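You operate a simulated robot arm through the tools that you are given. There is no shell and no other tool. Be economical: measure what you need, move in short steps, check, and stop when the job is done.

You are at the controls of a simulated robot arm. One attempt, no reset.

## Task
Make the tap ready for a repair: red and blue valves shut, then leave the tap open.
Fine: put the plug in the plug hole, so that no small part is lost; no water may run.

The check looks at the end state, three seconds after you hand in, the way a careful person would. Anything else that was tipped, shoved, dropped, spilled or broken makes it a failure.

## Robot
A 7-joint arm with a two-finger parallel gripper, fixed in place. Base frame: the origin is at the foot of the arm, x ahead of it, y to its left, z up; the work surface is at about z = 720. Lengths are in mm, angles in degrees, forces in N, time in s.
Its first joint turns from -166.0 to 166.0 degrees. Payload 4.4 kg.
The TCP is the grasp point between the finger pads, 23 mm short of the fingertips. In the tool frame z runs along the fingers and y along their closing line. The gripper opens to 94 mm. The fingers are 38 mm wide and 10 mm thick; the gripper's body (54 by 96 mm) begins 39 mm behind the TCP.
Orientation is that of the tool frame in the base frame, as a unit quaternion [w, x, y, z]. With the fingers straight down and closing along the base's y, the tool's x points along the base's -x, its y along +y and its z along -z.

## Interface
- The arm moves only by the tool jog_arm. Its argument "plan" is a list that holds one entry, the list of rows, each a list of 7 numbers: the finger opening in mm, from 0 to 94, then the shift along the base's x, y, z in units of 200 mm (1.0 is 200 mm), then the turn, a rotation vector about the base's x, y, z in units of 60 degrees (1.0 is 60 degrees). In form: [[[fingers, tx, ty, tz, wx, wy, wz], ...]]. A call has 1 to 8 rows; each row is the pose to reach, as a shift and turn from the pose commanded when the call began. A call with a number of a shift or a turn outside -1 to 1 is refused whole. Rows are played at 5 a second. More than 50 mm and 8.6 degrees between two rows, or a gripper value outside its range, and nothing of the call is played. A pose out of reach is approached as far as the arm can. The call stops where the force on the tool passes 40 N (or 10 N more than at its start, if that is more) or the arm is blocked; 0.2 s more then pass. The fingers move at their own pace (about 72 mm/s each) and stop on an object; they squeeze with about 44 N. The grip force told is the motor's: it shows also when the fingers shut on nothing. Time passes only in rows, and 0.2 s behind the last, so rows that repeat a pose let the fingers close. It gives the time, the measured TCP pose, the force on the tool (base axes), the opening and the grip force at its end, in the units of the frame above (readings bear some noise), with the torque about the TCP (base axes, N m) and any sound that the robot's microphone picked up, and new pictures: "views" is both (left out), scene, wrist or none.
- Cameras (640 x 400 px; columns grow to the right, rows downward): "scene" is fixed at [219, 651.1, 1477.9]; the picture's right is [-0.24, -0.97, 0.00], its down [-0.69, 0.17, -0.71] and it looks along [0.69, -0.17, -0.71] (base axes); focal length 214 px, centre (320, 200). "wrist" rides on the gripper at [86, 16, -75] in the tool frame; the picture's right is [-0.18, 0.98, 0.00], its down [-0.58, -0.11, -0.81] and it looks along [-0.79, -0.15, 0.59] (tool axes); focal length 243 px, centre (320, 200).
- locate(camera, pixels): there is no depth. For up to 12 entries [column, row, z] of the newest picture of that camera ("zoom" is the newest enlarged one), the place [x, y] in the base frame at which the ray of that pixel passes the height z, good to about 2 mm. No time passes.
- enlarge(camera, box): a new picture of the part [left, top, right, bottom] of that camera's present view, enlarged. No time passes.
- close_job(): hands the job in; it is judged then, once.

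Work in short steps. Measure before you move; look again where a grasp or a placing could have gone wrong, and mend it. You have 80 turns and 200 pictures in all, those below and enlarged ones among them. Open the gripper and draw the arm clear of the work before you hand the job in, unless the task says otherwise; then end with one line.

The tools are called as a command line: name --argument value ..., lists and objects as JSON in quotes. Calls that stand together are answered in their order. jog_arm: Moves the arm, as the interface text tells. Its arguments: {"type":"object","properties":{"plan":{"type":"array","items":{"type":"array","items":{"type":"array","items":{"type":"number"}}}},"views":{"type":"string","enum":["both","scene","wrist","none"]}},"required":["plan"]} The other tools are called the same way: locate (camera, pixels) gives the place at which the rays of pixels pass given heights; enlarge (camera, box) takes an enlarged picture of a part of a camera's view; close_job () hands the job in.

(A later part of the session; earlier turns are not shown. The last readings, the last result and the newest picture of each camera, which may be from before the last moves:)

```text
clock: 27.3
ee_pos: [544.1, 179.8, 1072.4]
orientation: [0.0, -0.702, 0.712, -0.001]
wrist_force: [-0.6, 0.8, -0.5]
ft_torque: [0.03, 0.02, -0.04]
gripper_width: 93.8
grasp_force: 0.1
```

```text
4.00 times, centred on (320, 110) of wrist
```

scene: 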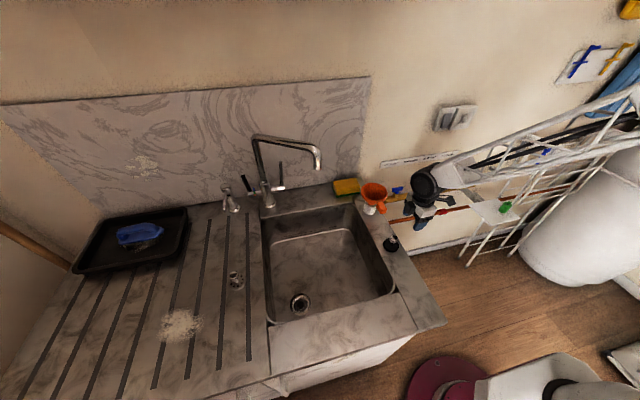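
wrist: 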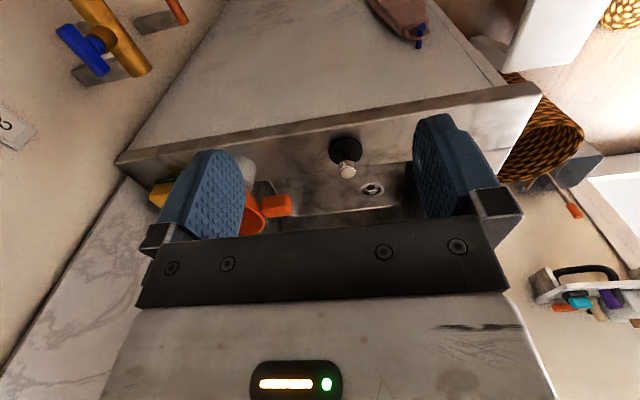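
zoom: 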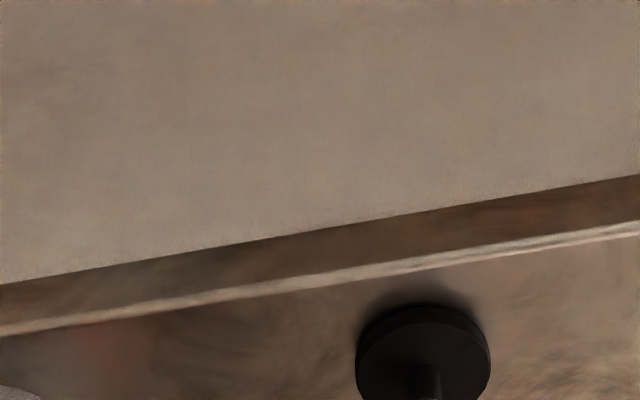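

Plug disc at (345,150), knob at (347,170) and drain at (371,189) are all visible. I'll enlarge for pixel precision.

enlarge --camera "wrist" --box '[300, 130, 396, 190]'

enlarge --camera "wrist" --box '[330, 165, 410, 215]'

```text
6.67 times, centred on (348, 160) of wrist
```

zoom: 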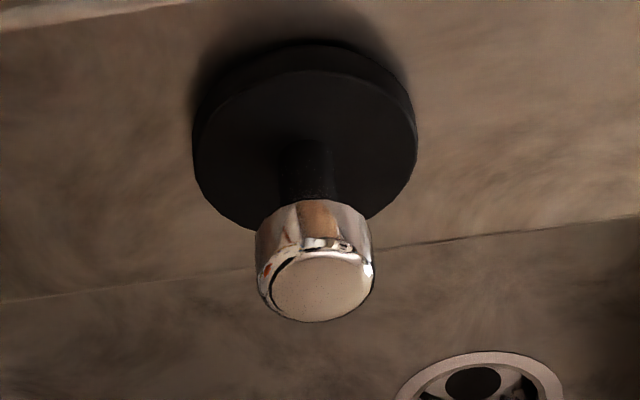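

```text
8.00 times, centred on (370, 190) of wrist
```

zoom: 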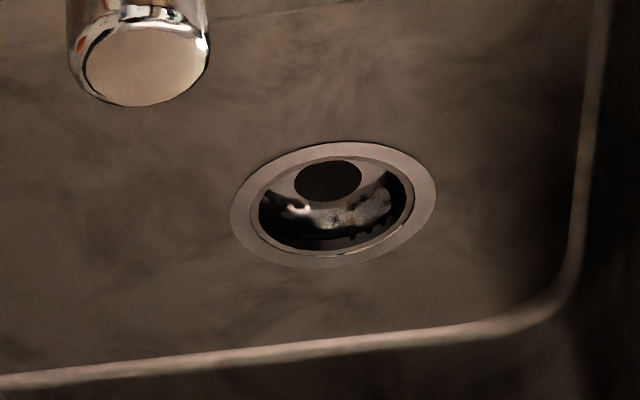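

Triangulating knob top, disc and drain.

locate --camera "wrist" --pixels '[[348.3, 173, 880], [348.3, 173, 920], [345.9, 152.5, 860], [345.9, 152.5, 890], [371.6, 190.6, 660], [371.6, 190.6, 720], [371.6, 190.6, 780], [330, 206, 700], [365, 192, 870]]'

locate --camera "scene" --pixels '[[394.2, 237.5, 880], [394.2, 237.5, 920], [391.3, 244.8, 860], [391.3, 244.8, 890], [300.5, 304.4, 660], [300.5, 304.4, 720], [300.5, 304.4, 780], [268, 325, 870], [393, 290, 870], [268, 205, 870], [265, 215, 870], [355, 203, 870]]'

```text
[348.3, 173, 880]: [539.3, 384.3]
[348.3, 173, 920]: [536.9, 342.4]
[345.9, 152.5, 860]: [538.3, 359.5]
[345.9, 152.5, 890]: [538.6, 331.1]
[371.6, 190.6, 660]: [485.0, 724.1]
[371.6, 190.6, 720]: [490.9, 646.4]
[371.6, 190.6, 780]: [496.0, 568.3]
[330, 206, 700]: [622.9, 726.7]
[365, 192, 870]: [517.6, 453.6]
```

```text
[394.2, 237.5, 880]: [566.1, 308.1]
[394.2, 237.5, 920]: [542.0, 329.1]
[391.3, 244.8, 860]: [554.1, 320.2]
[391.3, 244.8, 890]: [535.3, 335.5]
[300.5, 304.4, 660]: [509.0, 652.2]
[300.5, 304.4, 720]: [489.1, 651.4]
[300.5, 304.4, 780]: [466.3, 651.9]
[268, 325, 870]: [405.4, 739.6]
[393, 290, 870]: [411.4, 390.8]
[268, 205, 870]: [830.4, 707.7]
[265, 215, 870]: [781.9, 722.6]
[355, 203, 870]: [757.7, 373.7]
```

Plug: centre (537,334), disc top z≈887, knob top z≈928. Drain: (490,651.5), sink floor z≈716. I'll move above the knob with the fingers opened 50 mm.

jog_arm --plan '[[[80, -0.01, 0.2, 0, 0, 0, 0], [60, -0.02, 0.4, 0, 0, 0, 0], [50, -0.035, 0.6, 0, 0, 0, 0], [50, -0.035, 0.77, -0.1, 0, 0, 0], [50, -0.035, 0.77, -0.3, 0, 0, 0], [50, -0.035, 0.77, -0.5, 0, 0, 0]]]' --views "both"

enlarge --camera "wrist" --box '[240, 60, 400, 160]'

enlarge --camera "scene" --box '[350, 190, 430, 250]'

```text
clock: 28.7
ee_pos: [537.2, 333.2, 973.7]
orientation: [-0.001, -0.702, 0.712, -0.001]
wrist_force: [0.1, 0.6, 0.3]
ft_torque: [-0.01, -0.02, -0.04]
gripper_width: 49.8
grasp_force: 0.0
```

scene: 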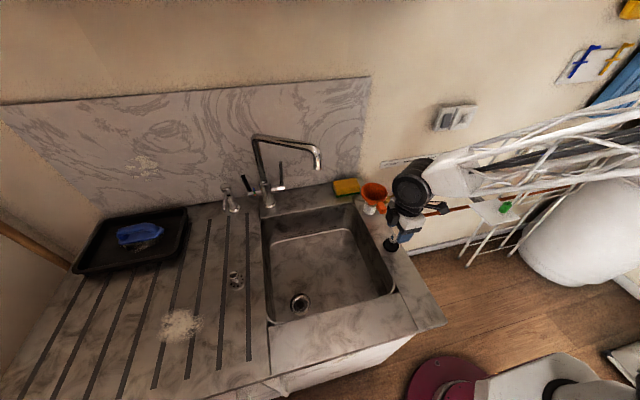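
wrist: 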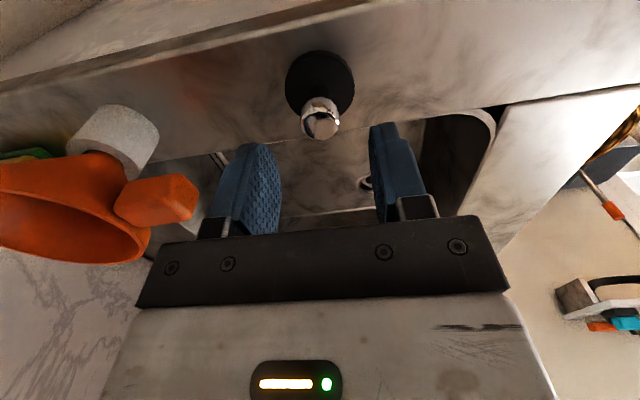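

```text
4.00 times, centred on (320, 110) of wrist
```

zoom: 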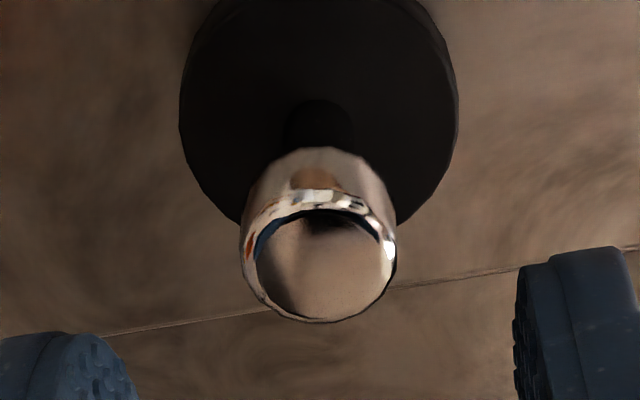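

```text
6.67 times, centred on (390, 220) of scene
```

zoom: 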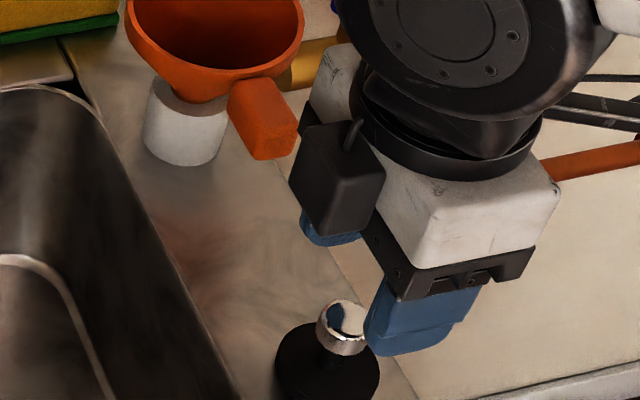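

Checking knob position from this closer view.

locate --camera "wrist" --pixels '[[320.7, 126.5, 928], [320, 83, 887], [170, 200, 930], [195, 205, 930]]'

```text
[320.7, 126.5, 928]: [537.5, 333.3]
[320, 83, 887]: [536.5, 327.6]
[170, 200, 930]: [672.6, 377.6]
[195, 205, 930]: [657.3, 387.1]
```

The knob is at (537.5,333.3), directly under the TCP. I'll descend 58 mm and close.

jog_arm --plan '[[[50, 0, 0, -0.15, 0, 0, 0], [50, 0, 0, -0.29, 0, 0, 0], [20, 0, 0, -0.29, 0, 0, 0], [0, 0, 0, -0.29, 0, 0, 0], [0, 0, 0, -0.29, 0, 0, 0]]]' --views "wrist"

```text
clock: 29.9
ee_pos: [538.3, 332.9, 914.6]
orientation: [-0.001, -0.703, 0.712, 0.0]
wrist_force: [0.2, 0.8, 0.3]
ft_torque: [-0.02, -0.02, -0.01]
gripper_width: 21.9
grasp_force: 44.6
```

wrist: 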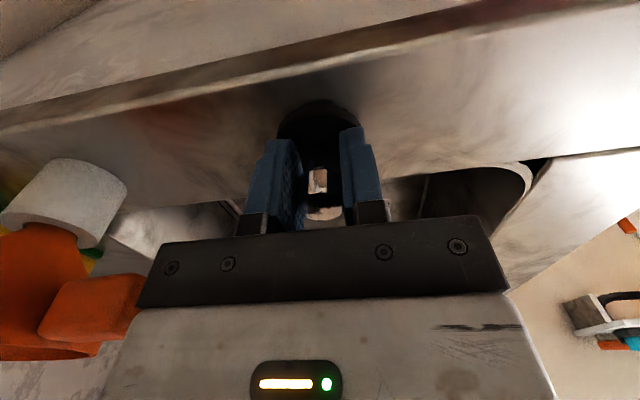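

The knob is gripped (21.9 mm). I'll lift 80 mm and check it comes along.

jog_arm --plan '[[[0, 0, 0, 0.1, 0, 0, 0], [0, 0, 0, 0.25, 0, 0, 0], [0, 0, 0, 0.4, 0, 0, 0], [0, -0.05, 0.2, 0.4, 0, 0, 0], [0, -0.1, 0.4, 0.4, 0, 0, 0], [0, -0.15, 0.6, 0.4, 0, 0, 0], [0, -0.2, 0.8, 0.4, 0, 0, 0], [0, -0.24, 1, 0.4, 0, 0, 0]]]' --views "both"

```text
clock: 31.7
ee_pos: [491.1, 533.9, 995.2]
orientation: [0.001, -0.702, 0.712, 0.0]
wrist_force: [0.5, 0.3, -1.5]
ft_torque: [0.02, -0.04, 0.01]
gripper_width: 22.2
grasp_force: 43.9
```

scene: 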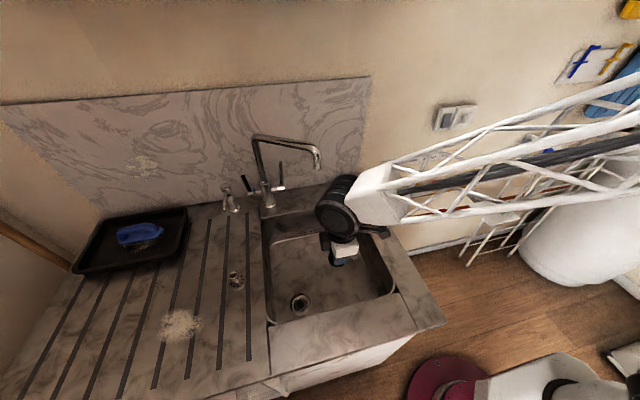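
wrist: 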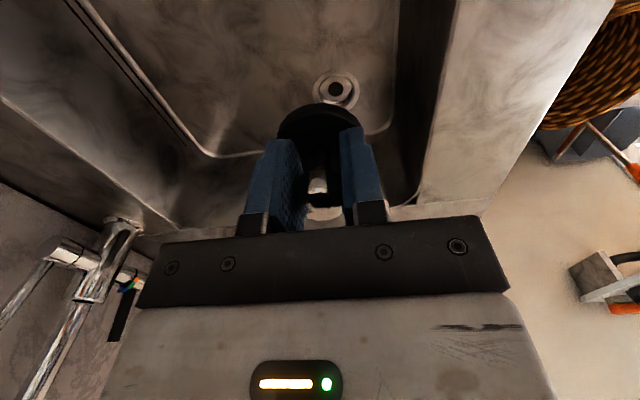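

The plug is held and the drain is visible at (336,90). I'll enlarge and refine its location.

enlarge --camera "wrist" --box '[290, 60, 386, 120]'

locate --camera "wrist" --pixels '[[336, 91, 716], [336, 91, 710], [336, 91, 722]]'

```text
6.67 times, centred on (338, 90) of wrist
```

zoom: 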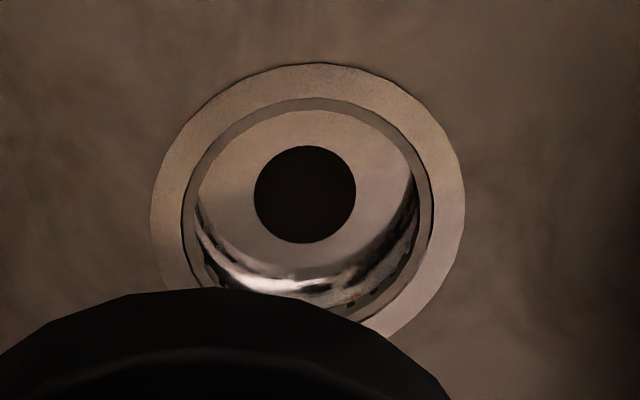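

```text
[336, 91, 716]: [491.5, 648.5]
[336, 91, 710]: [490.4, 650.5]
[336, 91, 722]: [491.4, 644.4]
```

The drain is at (490.5,650). I'll move over it and lower in stages, first to about z≈815.

jog_arm --plan '[[[0, -0.001, 0.2, 0, 0, 0, 0], [0, -0.003, 0.4, 0, 0, 0, 0], [0, -0.003, 0.58, 0, 0, 0, 0], [0, -0.003, 0.58, -0.2, 0, 0, 0], [0, -0.003, 0.58, -0.4, 0, 0, 0], [0, -0.003, 0.58, -0.6, 0, 0, 0], [0, -0.003, 0.58, -0.75, 0, 0, 0], [0, -0.003, 0.58, -0.9, 0, 0, 0]]]' --views "both"

enlarge --camera "scene" --box '[240, 240, 368, 320]'

```text
clock: 33.5
ee_pos: [492.5, 647.0, 817.8]
orientation: [0.0, -0.702, 0.712, 0.0]
wrist_force: [-0.5, 0.5, -0.1]
ft_torque: [0.0, -0.03, 0.01]
gripper_width: 21.9
grasp_force: 44.1
```

scene: 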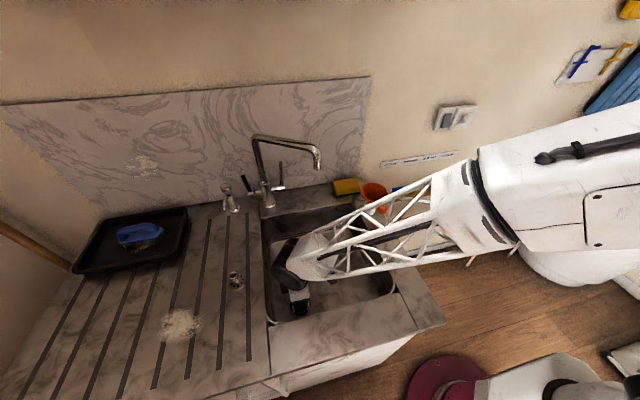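
wrist: 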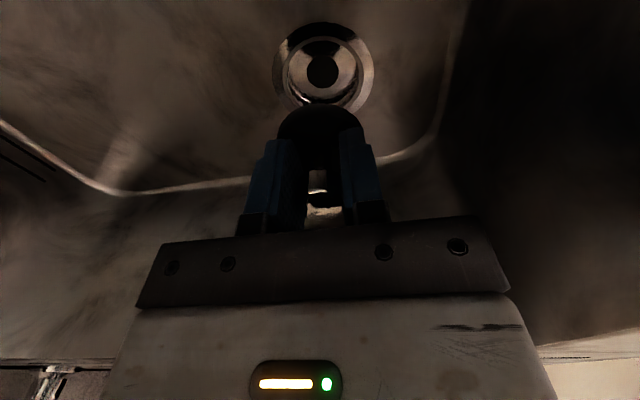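

```text
5.00 times, centred on (304, 280) of scene
```

zoom: 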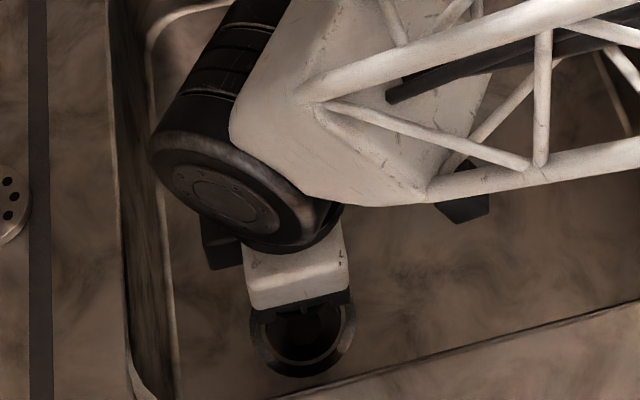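

Before lowering further, I'll check the wrist joint's clearance to the left sink wall and the drain position in this view: the black joint's left edge is at scene (270,273) and the wall edge at (265,280).

locate --camera "scene" --pixels '[[270, 272, 900], [270, 272, 950], [282, 286, 900], [262, 270, 870], [265, 300, 870], [308, 290, 900], [386, 215, 950], [440, 250, 1000]]'

locate --camera "wrist" --pixels '[[323, 71, 716], [323, 71, 710]]'

enlarge --camera "wrist" --box '[240, 10, 400, 110]'

```text
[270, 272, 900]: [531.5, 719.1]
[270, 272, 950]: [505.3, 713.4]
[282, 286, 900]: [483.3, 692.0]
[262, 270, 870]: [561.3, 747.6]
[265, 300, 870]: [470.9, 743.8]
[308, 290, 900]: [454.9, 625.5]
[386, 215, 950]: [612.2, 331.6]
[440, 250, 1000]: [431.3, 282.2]
```

```text
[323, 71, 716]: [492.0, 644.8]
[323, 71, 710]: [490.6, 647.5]
```

```text
4.00 times, centred on (320, 60) of wrist
```

zoom: 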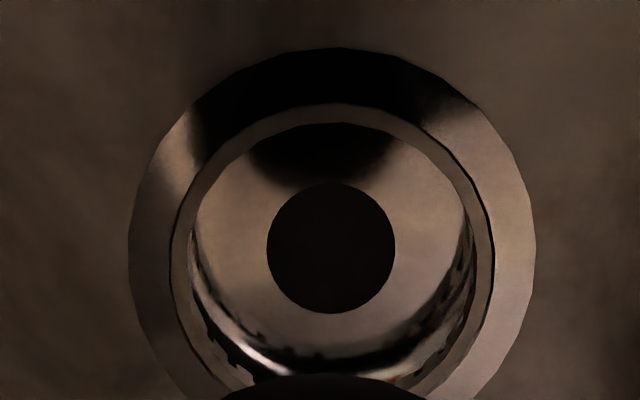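

Clearance is about 30 mm, which is fine. The drain estimate is (491,649.5), so I'll nudge slightly and lower to where the plug bottom is just at the rim.

jog_arm --plan '[[[0, -0.005, 0.01, -0.1, 0, 0, 0], [0, -0.005, 0.01, -0.18, 0, 0, 0], [0, -0.005, 0.01, -0.25, 0, 0, 0]]]' --views "wrist"

enlarge --camera "wrist" --box '[240, 40, 400, 160]'

enlarge --camera "scene" --box '[260, 270, 340, 330]'

```text
clock: 34.3
ee_pos: [490.6, 652.4, 765.7]
orientation: [0.0, -0.703, 0.711, -0.001]
wrist_force: [-0.4, 0.7, 0.4]
ft_torque: [0.03, -0.06, -0.01]
gripper_width: 21.8
grasp_force: 44.0
```

wrist: 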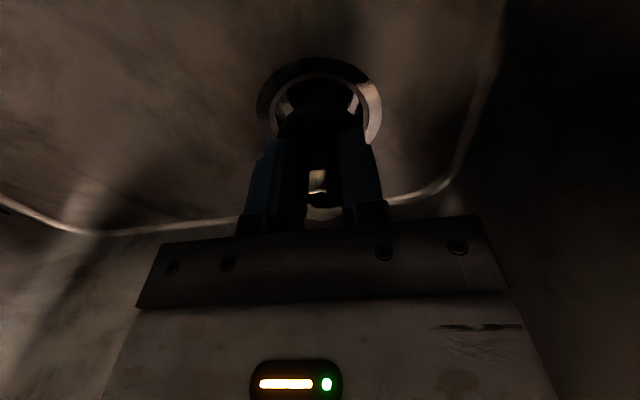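

```text
3.33 times, centred on (320, 100) of wrist
```

zoom: 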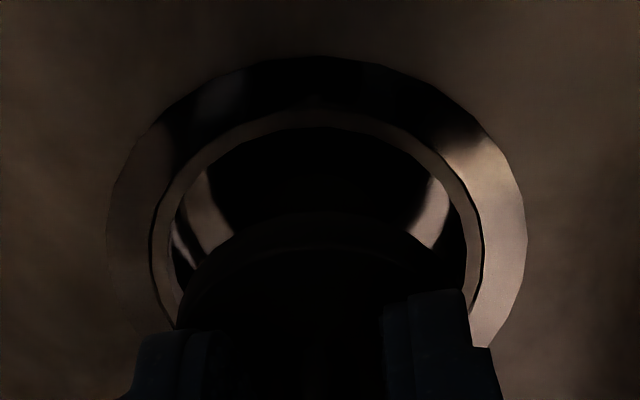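

```text
6.67 times, centred on (300, 300) of scene
```

zoom: 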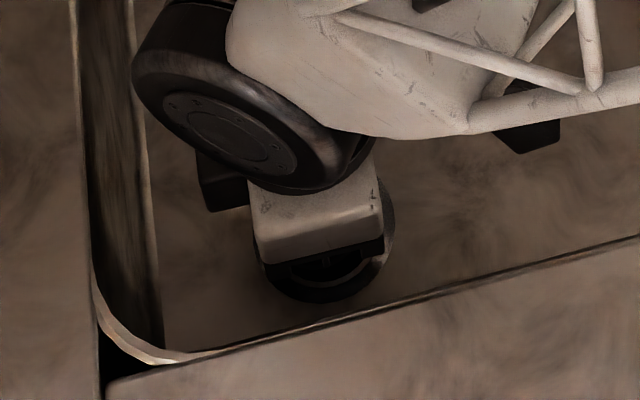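

Plug and drain are concentric in x and roughly so in y. I'll lower slowly and watch the force.

jog_arm --plan '[[[0, 0, 0, -0.03, 0, 0, 0], [0, 0, 0, -0.05, 0, 0, 0], [0, 0, 0, -0.07, 0, 0, 0], [0, 0, 0, -0.09, 0, 0, 0]]]' --views "wrist"

enlarge --camera "wrist" --box '[240, 40, 400, 160]'

```text
clock: 35.3
ee_pos: [489.8, 651.8, 753.4]
orientation: [0.001, -0.702, 0.712, 0.0]
wrist_force: [-2.5, -10.6, 10.9]
ft_torque: [-0.14, 0.09, 0.07]
gripper_width: 22.0
grasp_force: 43.5
stopped in row 4: the force on the tool passed its limit at 51 N (the readings are from after the stop); the commanded pose is now the measured one
```

wrist: 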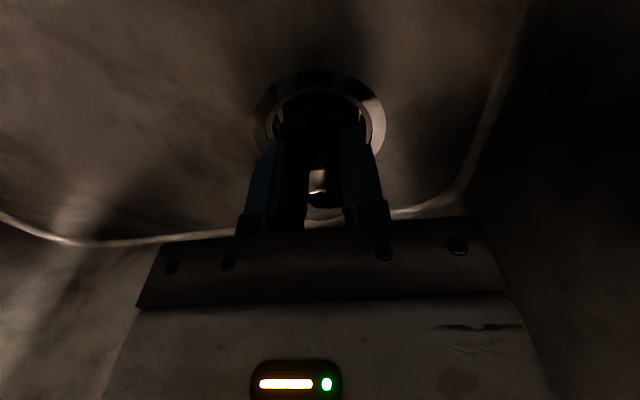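

```text
3.33 times, centred on (320, 100) of wrist
```

zoom: 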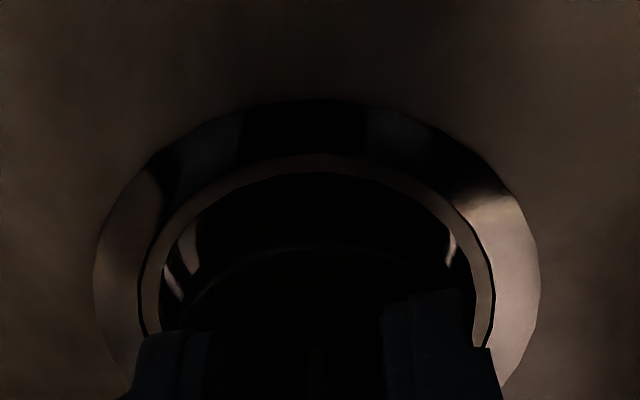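

Contact at z≈753 with force toward −y, and a wide gap on the near (−y) side. The plug is a bit too far in +y, so I'll lift 5 mm, shift −4 mm in y and lower again.

jog_arm --plan '[[[0, 0, 0, 0.025, 0, 0, 0], [0, 0, -0.021, 0.025, 0, 0, 0], [0, 0, -0.021, 0, 0, 0, 0], [0, 0, -0.021, -0.02, 0, 0, 0], [0, 0, -0.021, -0.04, 0, 0, 0], [0, 0, -0.021, -0.055, 0, 0, 0]]]' --views "wrist"

enlarge --camera "wrist" --box '[240, 40, 400, 160]'

```text
clock: 36.7
ee_pos: [491.0, 648.5, 741.3]
orientation: [0.003, -0.702, 0.712, 0.0]
wrist_force: [-0.9, -9.4, 22.0]
ft_torque: [-0.45, 0.22, 0.14]
gripper_width: 21.9
grasp_force: 43.4
```

wrist: 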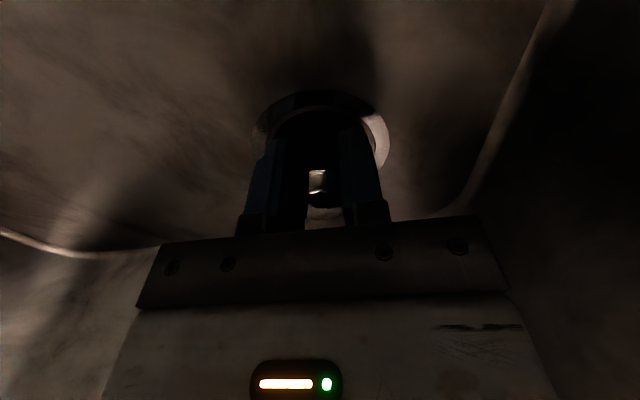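

```text
3.33 times, centred on (320, 100) of wrist
```

zoom: 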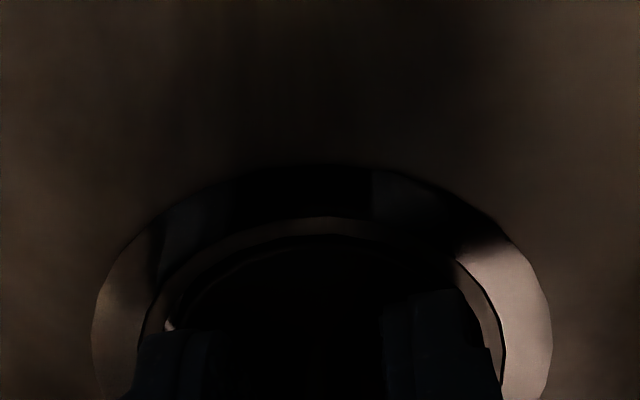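

The plug went into the recess (z 741, 22 N upward, seated). I'll open slightly, rise and look.

jog_arm --plan '[[[28, 0, 0, 0, 0, 0, 0], [30, 0, 0, 0, 0, 0, 0], [30, 0, 0, 0.1, 0, 0, 0], [50, 0, 0, 0.3, 0, 0, 0], [50, 0, -0.2, 0.5, 0, 0, 0], [50, 0, -0.4, 0.7, 0, 0, 0], [50, 0, -0.6, 0.9, 0, 0, 0]]]' --views "both"

enlarge --camera "wrist" --box '[270, 50, 398, 130]'

enlarge --camera "scene" --box '[260, 280, 340, 330]'

```text
refused: row 5 steps farther than a row can; nothing moved
```

```text
5.00 times, centred on (334, 90) of wrist
```

zoom: 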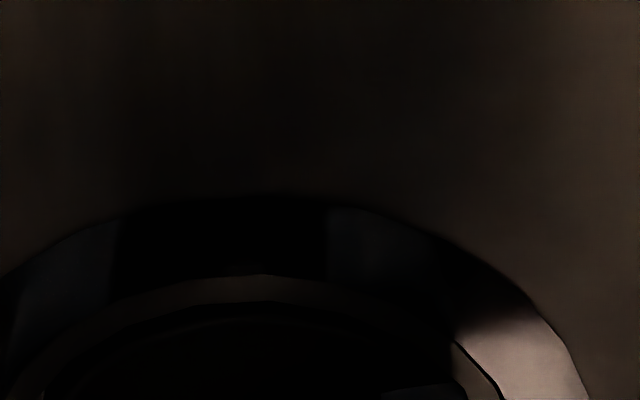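

```text
8.00 times, centred on (300, 305) of scene
```

zoom: 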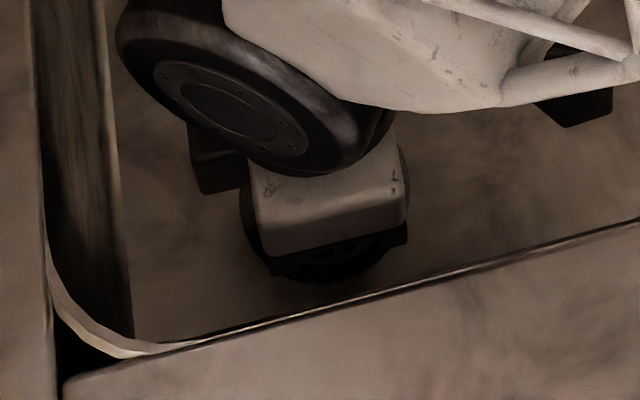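

The rows were too far apart. I'll use smaller steps: open, then rise straight.

jog_arm --plan '[[[28, 0, 0, 0, 0, 0, 0], [30, 0, 0, 0, 0, 0, 0], [30, 0, 0, 0.1, 0, 0, 0], [50, 0, 0, 0.3, 0, 0, 0], [50, 0, 0, 0.5, 0, 0, 0], [50, 0, -0.1, 0.7, 0, 0, 0], [50, 0, -0.2, 0.9, 0, 0, 0]]]' --views "both"

enlarge --camera "wrist" --box '[256, 30, 416, 130]'

enlarge --camera "scene" --box '[260, 280, 340, 330]'

```text
clock: 38.3
ee_pos: [489.5, 604.9, 919.1]
orientation: [0.001, -0.702, 0.712, 0.0]
wrist_force: [-0.9, -0.6, 0.0]
ft_torque: [0.02, -0.01, 0.0]
gripper_width: 50.0
grasp_force: 0.2
```

scene: 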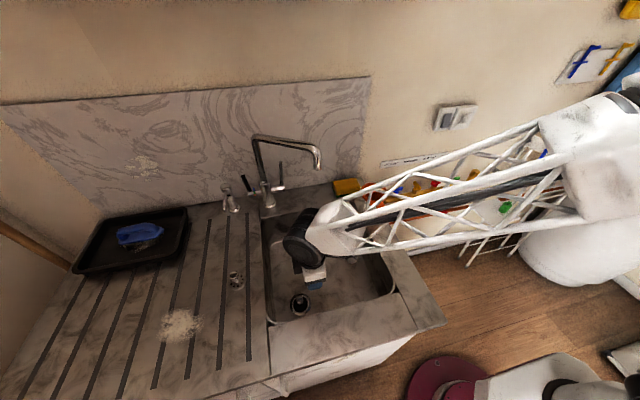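
wrist: 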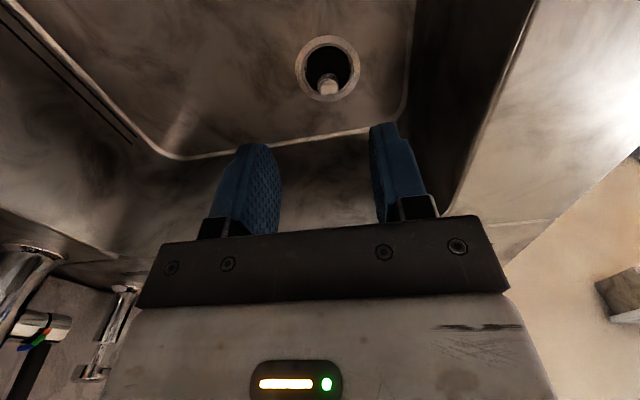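

```text
4.00 times, centred on (336, 80) of wrist
```

zoom: 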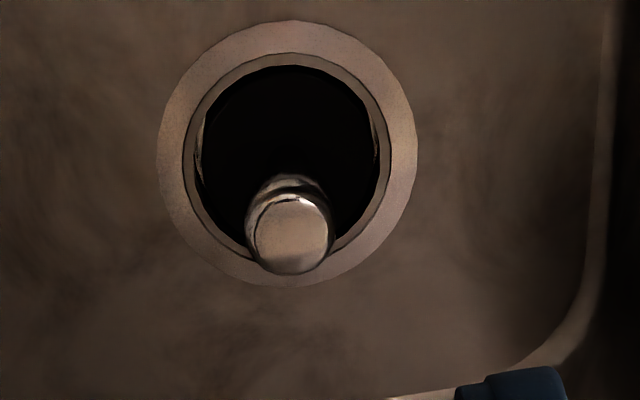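

```text
8.00 times, centred on (300, 305) of scene
```

zoom: 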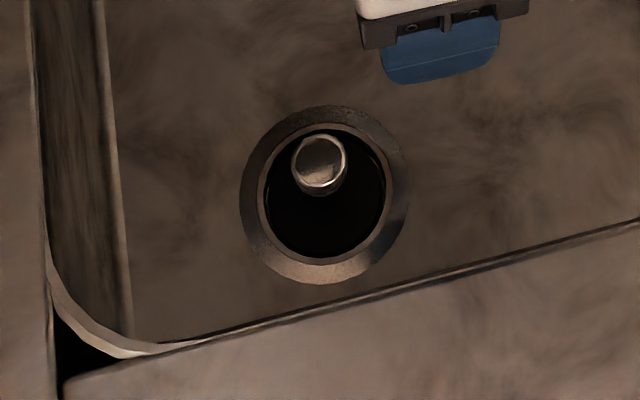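

The plug sits upright in the hole. I'll check the knob height to confirm it is fully seated, and locate the tap levers.

locate --camera "wrist" --pixels '[[328.75, 88.75, 740], [328.75, 88.75, 760]]'

locate --camera "scene" --pixels '[[300, 299.3, 740], [300, 299.3, 760], [268, 205, 870], [280.5, 162.5, 1000], [282, 187, 930], [252, 193, 930], [243, 176, 1000], [317, 168, 1000]]'

enlarge --camera "scene" --box '[230, 150, 310, 210]'

```text
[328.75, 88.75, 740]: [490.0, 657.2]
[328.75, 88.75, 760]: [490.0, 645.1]
```

```text
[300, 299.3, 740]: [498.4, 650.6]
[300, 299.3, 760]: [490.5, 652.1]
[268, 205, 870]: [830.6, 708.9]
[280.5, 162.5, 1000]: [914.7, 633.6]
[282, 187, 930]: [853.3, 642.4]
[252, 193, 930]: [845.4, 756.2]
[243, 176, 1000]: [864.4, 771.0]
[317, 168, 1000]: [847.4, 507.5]
```

```text
6.67 times, centred on (270, 180) of scene
```

zoom: 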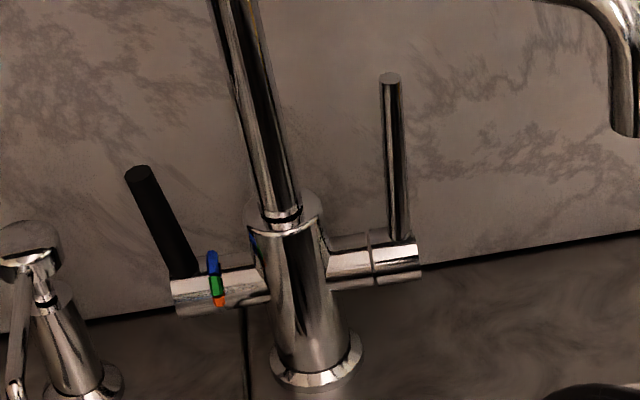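

Knob top is at z≈752, so the plug is seated. Now for the tap: two levers, the left black with a coloured ring (likely temperature) and the right plain chrome (likely flow). I'll get a closer wrist view.

jog_arm --plan '[[[50, 0.05, 0, 0.12, 0, 0, -0.125], [50, 0.12, 0, 0.24, 0, 0, -0.25], [50, 0.2, 0.05, 0.36, 0, 0, -0.375], [50, 0.3, 0.1, 0.5, 0, 0, -0.5], [50, 0.4, 0.14, 0.5, 0, 0, -0.625], [50, 0.5, 0.17, 0.5, 0, 0, -0.75], [50, 0.6, 0.17, 0.5, 0, 0, -0.875], [50, 0.7, 0.17, 0.5, 0, 0, -1]]]' --views "none"

jog_arm --plan '[[[50, 0, 0, 0, 0, 0, -0.125], [50, 0, 0, 0, 0, 0, -0.25], [50, 0, 0, 0, 0, 0, -0.375], [50, 0, 0, 0, 0, 0, -0.5]]]' --views "wrist"

```text
clock: 40.1
ee_pos: [630.9, 640.6, 1021.6]
orientation: [0.001, -0.252, 0.968, -0.001]
wrist_force: [0.5, 0.2, 0.6]
ft_torque: [0.01, 0.0, 0.03]
gripper_width: 50.0
grasp_force: 0.1
```

```text
clock: 41.1
ee_pos: [628.7, 640.3, 1020.9]
orientation: [0.001, 0.008, 1.0, -0.001]
wrist_force: [-0.2, -0.3, -0.4]
ft_torque: [-0.01, 0.0, 0.06]
gripper_width: 50.1
grasp_force: 0.0
```

wrist: 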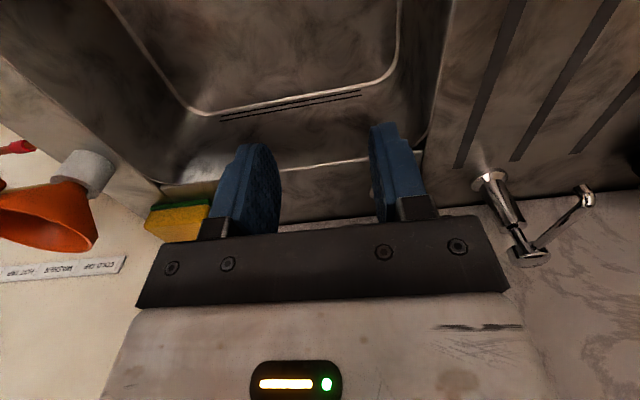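

The tap is hidden by the hand, so I'll rise and shift for a steeper view with the fingers wide.

jog_arm --plan '[[[94, 0, 0.08, 0.2, 0, 0, 0], [94, 0, 0.15, 0.4, 0, 0, 0], [94, 0, 0.23, 0.6, 0, 0, 0], [94, 0, 0.3, 0.75, 0, 0, 0]]]' --views "wrist"

enlarge --camera "wrist" --box '[220, 70, 460, 220]'

```text
clock: 42.1
ee_pos: [632.1, 703.5, 1168.9]
orientation: [0.001, 0.006, 1.0, -0.001]
wrist_force: [-0.1, 0.1, -0.9]
ft_torque: [-0.03, -0.01, -0.01]
gripper_width: 93.9
grasp_force: 0.1
```

wrist: 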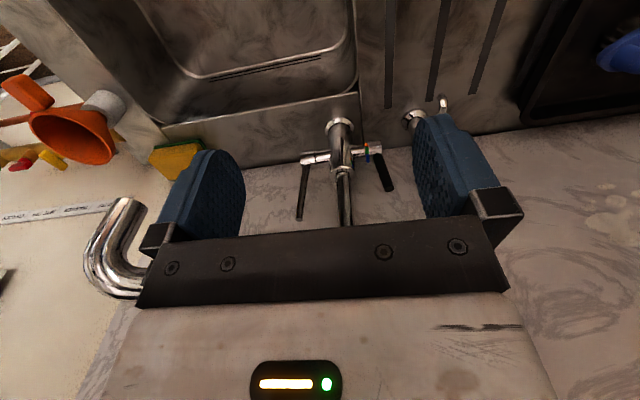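

```text
2.67 times, centred on (340, 145) of wrist
```

zoom: 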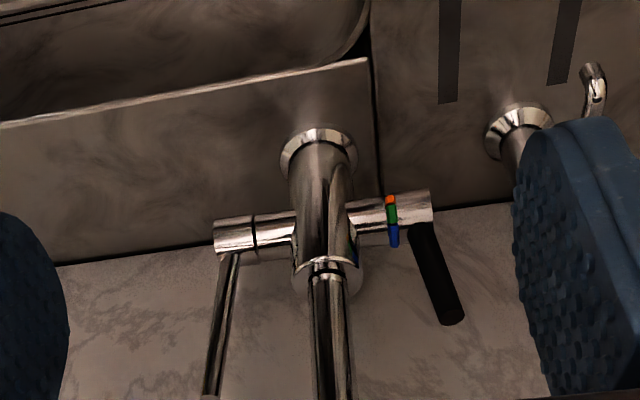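

Both levers are visible: chrome on the −y side (300,160)→(299,218), black with the coloured ring on the +y side (369,153)→(382,189). Triangulating them.

locate --camera "wrist" --pixels '[[300.6, 160, 900], [300.6, 160, 960], [369, 153, 900], [369, 153, 960], [382, 188, 960], [382, 188, 1020], [338, 128, 870], [342, 172, 960]]'

locate --camera "scene" --pixels '[[282.5, 188, 900], [282.5, 188, 960], [249.8, 191, 900], [249.8, 191, 960], [242.9, 177, 960], [242.9, 177, 1020], [267.5, 205, 870], [280.5, 162.5, 1020], [280.5, 162.5, 1060]]'

enlarge --camera "wrist" --box '[280, 130, 400, 230]'

```text
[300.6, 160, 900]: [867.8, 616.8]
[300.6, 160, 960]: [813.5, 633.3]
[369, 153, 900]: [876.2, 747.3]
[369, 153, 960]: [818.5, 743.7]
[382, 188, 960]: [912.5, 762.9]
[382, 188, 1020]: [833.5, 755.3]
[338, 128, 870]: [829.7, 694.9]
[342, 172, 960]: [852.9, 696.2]
```

```text
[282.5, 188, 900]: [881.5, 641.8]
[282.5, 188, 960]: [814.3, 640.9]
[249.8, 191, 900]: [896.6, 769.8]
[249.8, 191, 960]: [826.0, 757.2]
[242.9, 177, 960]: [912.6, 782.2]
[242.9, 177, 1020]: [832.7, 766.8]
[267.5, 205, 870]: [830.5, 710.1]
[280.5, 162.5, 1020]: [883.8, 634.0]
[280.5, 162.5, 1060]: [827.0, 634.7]
```

```text
4.00 times, centred on (340, 180) of wrist
```

zoom: 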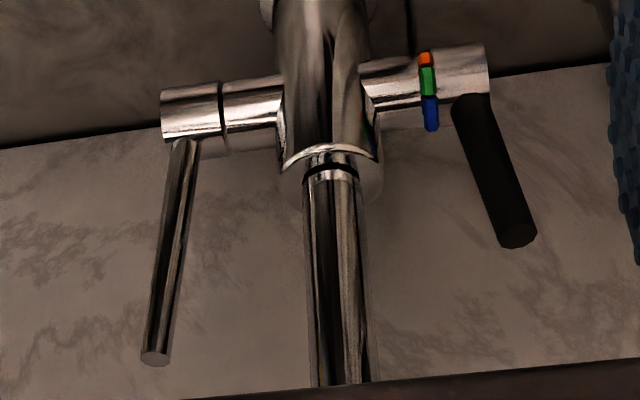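

I mis-scaled some zoom pixels, so I'll redo them: in wrist pixels, chrome lever bottom (306,170), tip (298.8,224); black lever bottom (377,160), tip (389.5,193).

locate --camera "wrist" --pixels '[[306.5, 168, 930], [306.5, 168, 960], [298.8, 224, 1030], [298.8, 224, 1060], [298.8, 224, 1090], [377, 160, 930], [377, 160, 960], [389.5, 193, 990], [389.5, 193, 1020], [389.5, 193, 1050], [339, 131, 870]]'

locate --camera "scene" --pixels '[[282, 189, 930], [282, 189, 960], [280.3, 162.3, 1030], [280.3, 162.3, 1060], [280.3, 162.3, 1090], [250, 191, 930], [250, 191, 960], [242.7, 176.2, 990], [242.7, 176.2, 1020], [242.7, 176.2, 1050], [269.2, 205.5, 870]]'

```text
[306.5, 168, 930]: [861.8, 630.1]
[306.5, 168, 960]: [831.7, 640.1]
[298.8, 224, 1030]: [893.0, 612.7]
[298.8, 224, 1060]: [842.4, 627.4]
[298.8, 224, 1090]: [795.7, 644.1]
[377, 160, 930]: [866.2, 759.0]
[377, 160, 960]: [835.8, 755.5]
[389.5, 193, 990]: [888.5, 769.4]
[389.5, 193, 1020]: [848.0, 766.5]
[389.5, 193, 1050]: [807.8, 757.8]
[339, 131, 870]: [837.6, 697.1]
```

```text
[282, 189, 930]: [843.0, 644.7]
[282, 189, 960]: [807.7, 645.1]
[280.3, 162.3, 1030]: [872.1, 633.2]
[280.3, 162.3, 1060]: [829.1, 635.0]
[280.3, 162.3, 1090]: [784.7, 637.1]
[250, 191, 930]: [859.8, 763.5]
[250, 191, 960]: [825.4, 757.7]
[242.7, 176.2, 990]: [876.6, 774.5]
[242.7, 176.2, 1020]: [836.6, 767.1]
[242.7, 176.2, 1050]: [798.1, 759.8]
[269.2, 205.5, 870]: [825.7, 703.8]
```

Depth along x is poorly resolved because the rays are nearly parallel. I'll measure the spout and wall to see whether the lever is accessible from above or needs a front approach.

locate --camera "scene" --pixels '[[317.5, 169, 1050], [317.5, 169, 1100], [317.5, 169, 1150], [255, 137, 1150], [255, 137, 1200], [297, 188.7, 870], [250, 197, 870], [312, 149, 1150], [312, 149, 1200]]'

locate --camera "wrist" --pixels '[[125, 200, 1050], [125, 200, 1100], [125, 200, 1150], [115, 270, 1150], [115, 270, 1200], [270, 168, 870], [400, 149, 870]]'

enlarge --camera "wrist" --box '[60, 170, 220, 320]'

```text
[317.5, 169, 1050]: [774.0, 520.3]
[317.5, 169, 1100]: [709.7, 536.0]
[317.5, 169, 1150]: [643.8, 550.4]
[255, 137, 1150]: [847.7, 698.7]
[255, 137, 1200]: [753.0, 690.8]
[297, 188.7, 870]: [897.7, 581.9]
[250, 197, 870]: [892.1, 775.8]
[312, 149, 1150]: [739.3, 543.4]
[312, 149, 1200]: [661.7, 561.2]
```

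```text
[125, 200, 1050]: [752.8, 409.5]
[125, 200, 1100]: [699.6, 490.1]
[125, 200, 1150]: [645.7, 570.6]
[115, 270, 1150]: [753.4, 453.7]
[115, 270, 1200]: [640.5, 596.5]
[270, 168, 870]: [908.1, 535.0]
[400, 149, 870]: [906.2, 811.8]
```

```text
2.67 times, centred on (140, 245) of wrist
```

zoom: 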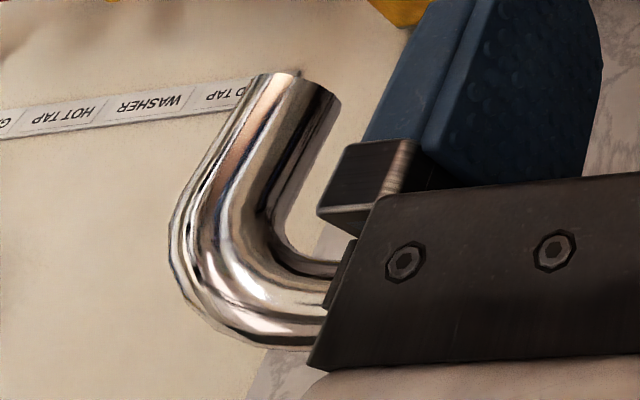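

The spout runs diagonally from about (838,698) to a tip near (665,546,1135) at z≈1165, above the chrome lever, so access from overhead is blocked. I'll come in horizontally from the front: first lower and back off, then pitch the tool forward.

jog_arm --plan '[[[94, -0.1, -0.05, -0.12, 0, 0, 0], [80, -0.2, -0.12, -0.25, 0, 0, 0], [60, -0.25, -0.2, -0.4, 0, 0, 0], [50, -0.25, -0.3, -0.55, 0, 0, 0], [50, -0.25, -0.35, -0.65, 0, 0, 0]]]' --views "none"

jog_arm --plan '[[[50, 0, 0, 0, 0, -0.125, 0], [50, 0, 0, 0, 0, -0.25, 0], [50, 0, 0, 0, 0, -0.375, 0], [50, 0, 0, 0, 0, -0.5, 0], [50, 0, 0, 0, 0, -0.625, 0], [50, 0, 0, 0, 0, -0.75, 0], [50, 0, 0, 0, 0, -0.875, 0], [50, 0, 0, 0, 0, -1, 0]]]' --views "both"

```text
clock: 43.3
ee_pos: [579.8, 632.8, 1041.1]
orientation: [0.002, 0.007, 1.0, -0.001]
wrist_force: [-0.4, 0.4, -0.5]
ft_torque: [-0.02, 0.0, -0.01]
gripper_width: 50.1
grasp_force: 0.1
```

```text
clock: 45.1
ee_pos: [578.5, 631.5, 1039.3]
orientation: [0.501, 0.006, 0.865, 0.003]
wrist_force: [-0.2, -0.2, -0.4]
ft_torque: [0.0, 0.01, 0.02]
gripper_width: 50.0
grasp_force: 0.1
```

scene: 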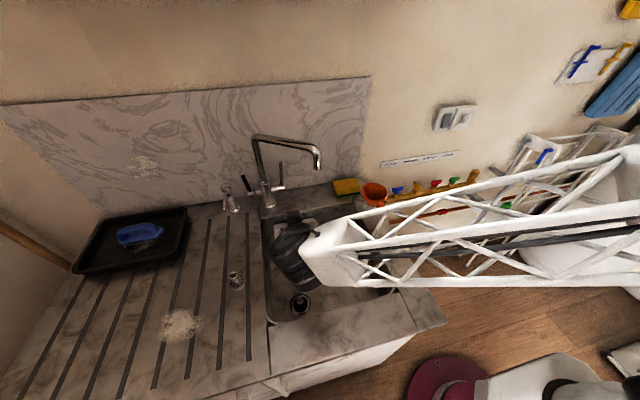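
wrist: 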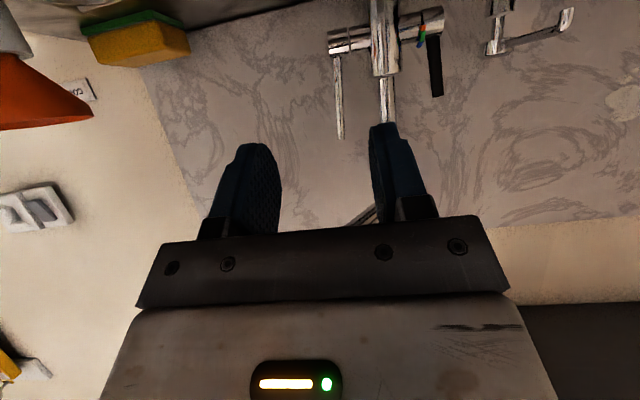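

This near-horizontal view shows the levers clearly: chrome (338,55)→(341,138), black (434,35)→(437,95). I'll enlarge and triangulate against the scene.

enlarge --camera "wrist" --box '[310, 0, 470, 150]'

locate --camera "wrist" --pixels '[[338, 52, 940], [338, 52, 960], [341, 138, 1050], [341, 138, 1065], [341, 138, 1080], [436.5, 95, 1010], [436.5, 95, 1030], [338, 42, 940], [338, 42, 955]]'

```text
2.67 times, centred on (390, 75) of wrist
```

zoom: 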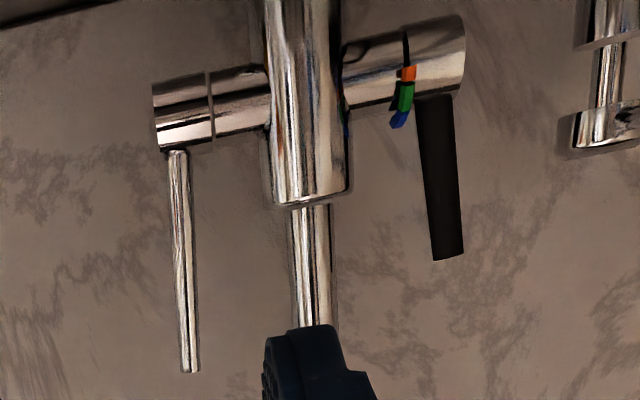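

```text
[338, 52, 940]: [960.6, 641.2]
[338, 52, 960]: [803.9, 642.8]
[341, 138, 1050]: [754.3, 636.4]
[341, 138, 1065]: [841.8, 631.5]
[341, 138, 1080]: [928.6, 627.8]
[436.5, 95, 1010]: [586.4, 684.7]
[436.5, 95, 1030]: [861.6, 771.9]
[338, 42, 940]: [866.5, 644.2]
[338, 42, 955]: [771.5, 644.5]
```

Chrome lever: tip at about (826,634,1062), running down to z≈960 at y≈641. I'll pitch the tool to nearly horizontal and approach to x≈740, z≈1035, y≈636 with 34 mm opening.

jog_arm --plan '[[[40, 0, 0, 0, 0, -0.12, 0], [34, 0, 0, 0, 0, -0.24, 0], [34, 0, 0, 0, 0, -0.36, 0], [34, 0, 0, 0, 0, -0.46, 0], [34, 0.2, 0.01, 0, 0, -0.46, 0], [34, 0.4, 0.02, 0, 0, -0.46, 0], [34, 0.6, 0.02, -0.01, 0, -0.46, 0], [34, 0.8, 0.02, -0.02, 0, -0.46, 0]]]' --views "both"

enlarge --camera "scene" --box '[230, 110, 358, 230]'

enlarge --camera "wrist" --box '[240, 80, 400, 230]'

```text
clock: 46.9
ee_pos: [740.5, 636.4, 1036.6]
orientation: [0.693, 0.005, 0.721, 0.004]
wrist_force: [-0.5, -0.9, 0.7]
ft_torque: [-0.03, 0.0, 0.02]
gripper_width: 34.0
grasp_force: 0.0
```

scene: 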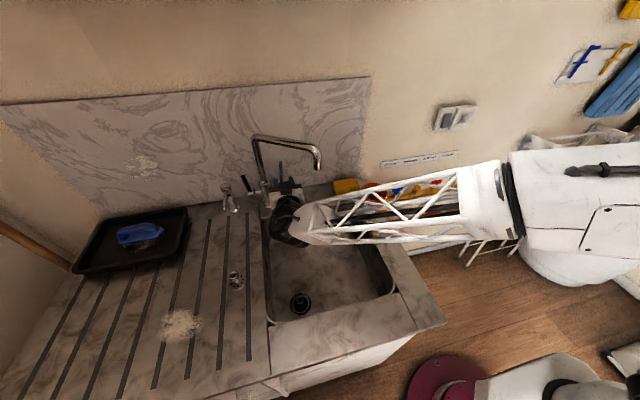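
wrist: 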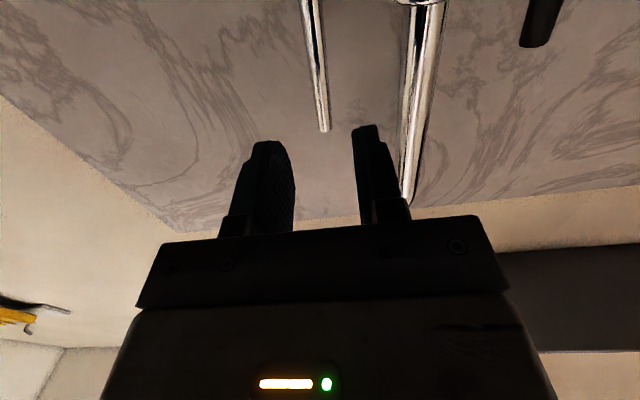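

```text
3.33 times, centred on (294, 170) of scene
```

zoom: 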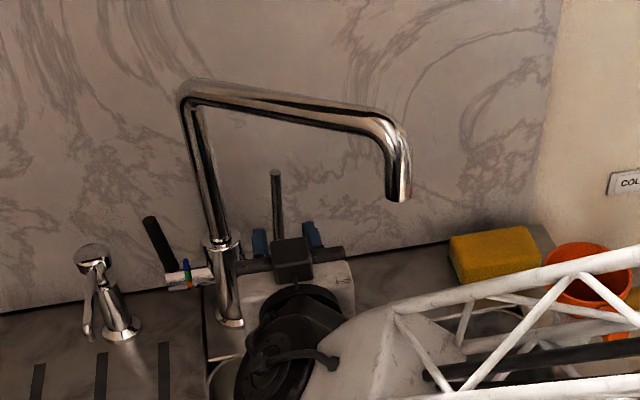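

```text
2.67 times, centred on (320, 155) of wrist
```

zoom: 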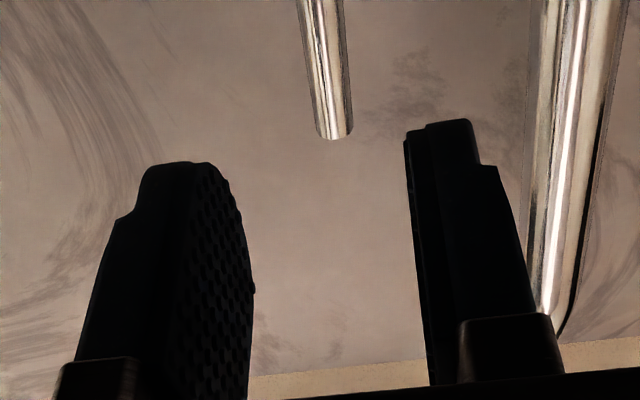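

The lever tip is between the fingers at (323,132), and the spout column stays right of the right finger. I'll advance 45 mm, then check finger clearance and the funnel.

jog_arm --plan '[[[34, 0.12, -0.005, -0.01, 0, 0, 0], [34, 0.23, -0.005, -0.02, 0, 0, 0]]]' --views "wrist"

enlarge --camera "scene" --box '[230, 110, 422, 230]'

```text
clock: 47.5
ee_pos: [785.4, 633.6, 1032.1]
orientation: [0.693, 0.005, 0.721, 0.004]
wrist_force: [0.1, 0.9, 0.8]
ft_torque: [0.01, 0.01, -0.01]
gripper_width: 34.1
grasp_force: 0.0
```

wrist: 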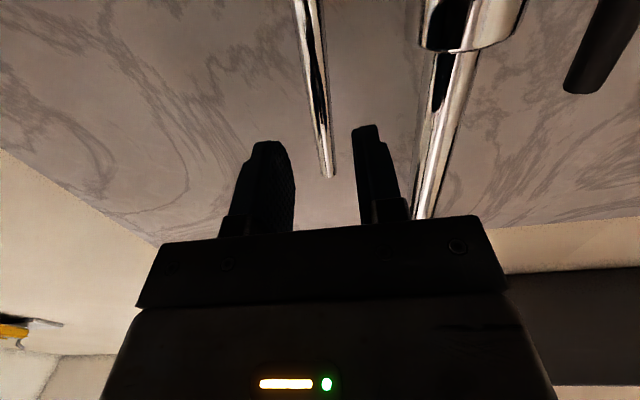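

```text
3.33 times, centred on (326, 170) of scene
```

zoom: 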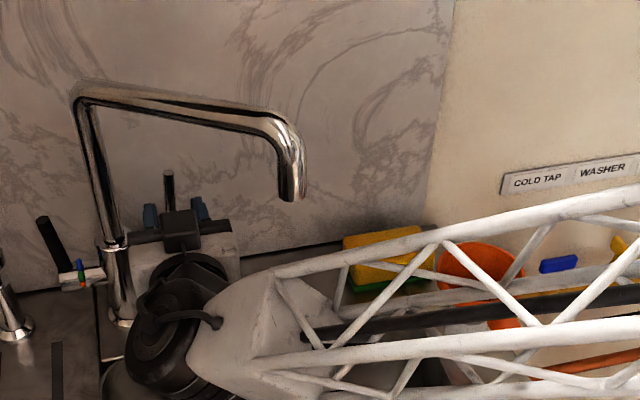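

The lever stays between the fingers and the funnel is upright under the forearm. I'll advance 37 mm more and close.

jog_arm --plan '[[[34, 0.1, 0, 0, 0, 0, 0], [34, 0.185, 0, 0, 0, 0, 0], [34, 0.185, 0, 0, 0, 0, 0]]]' --views "wrist"

enlarge --camera "wrist" --box '[240, 80, 400, 230]'

```text
clock: 48.3
ee_pos: [822.9, 634.2, 1032.1]
orientation: [0.693, 0.005, 0.721, 0.004]
wrist_force: [0.3, -0.4, 0.1]
ft_torque: [0.01, -0.03, 0.0]
gripper_width: 34.1
grasp_force: 0.1
```

wrist: 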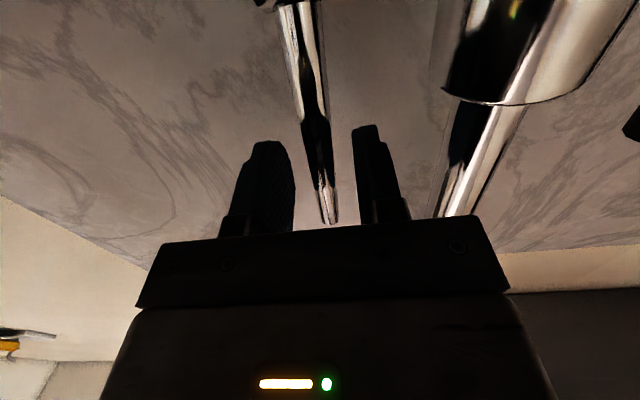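

```text
2.67 times, centred on (320, 155) of wrist
```

zoom: 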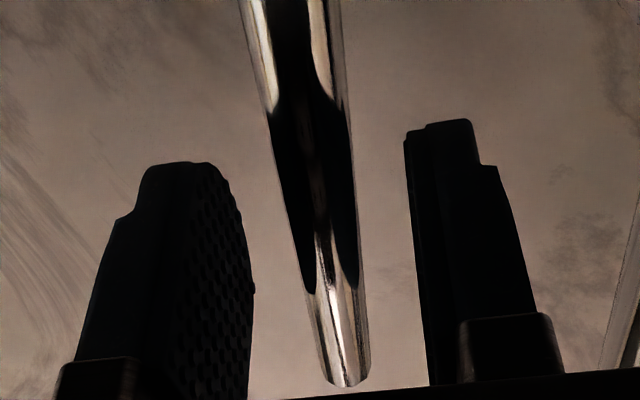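

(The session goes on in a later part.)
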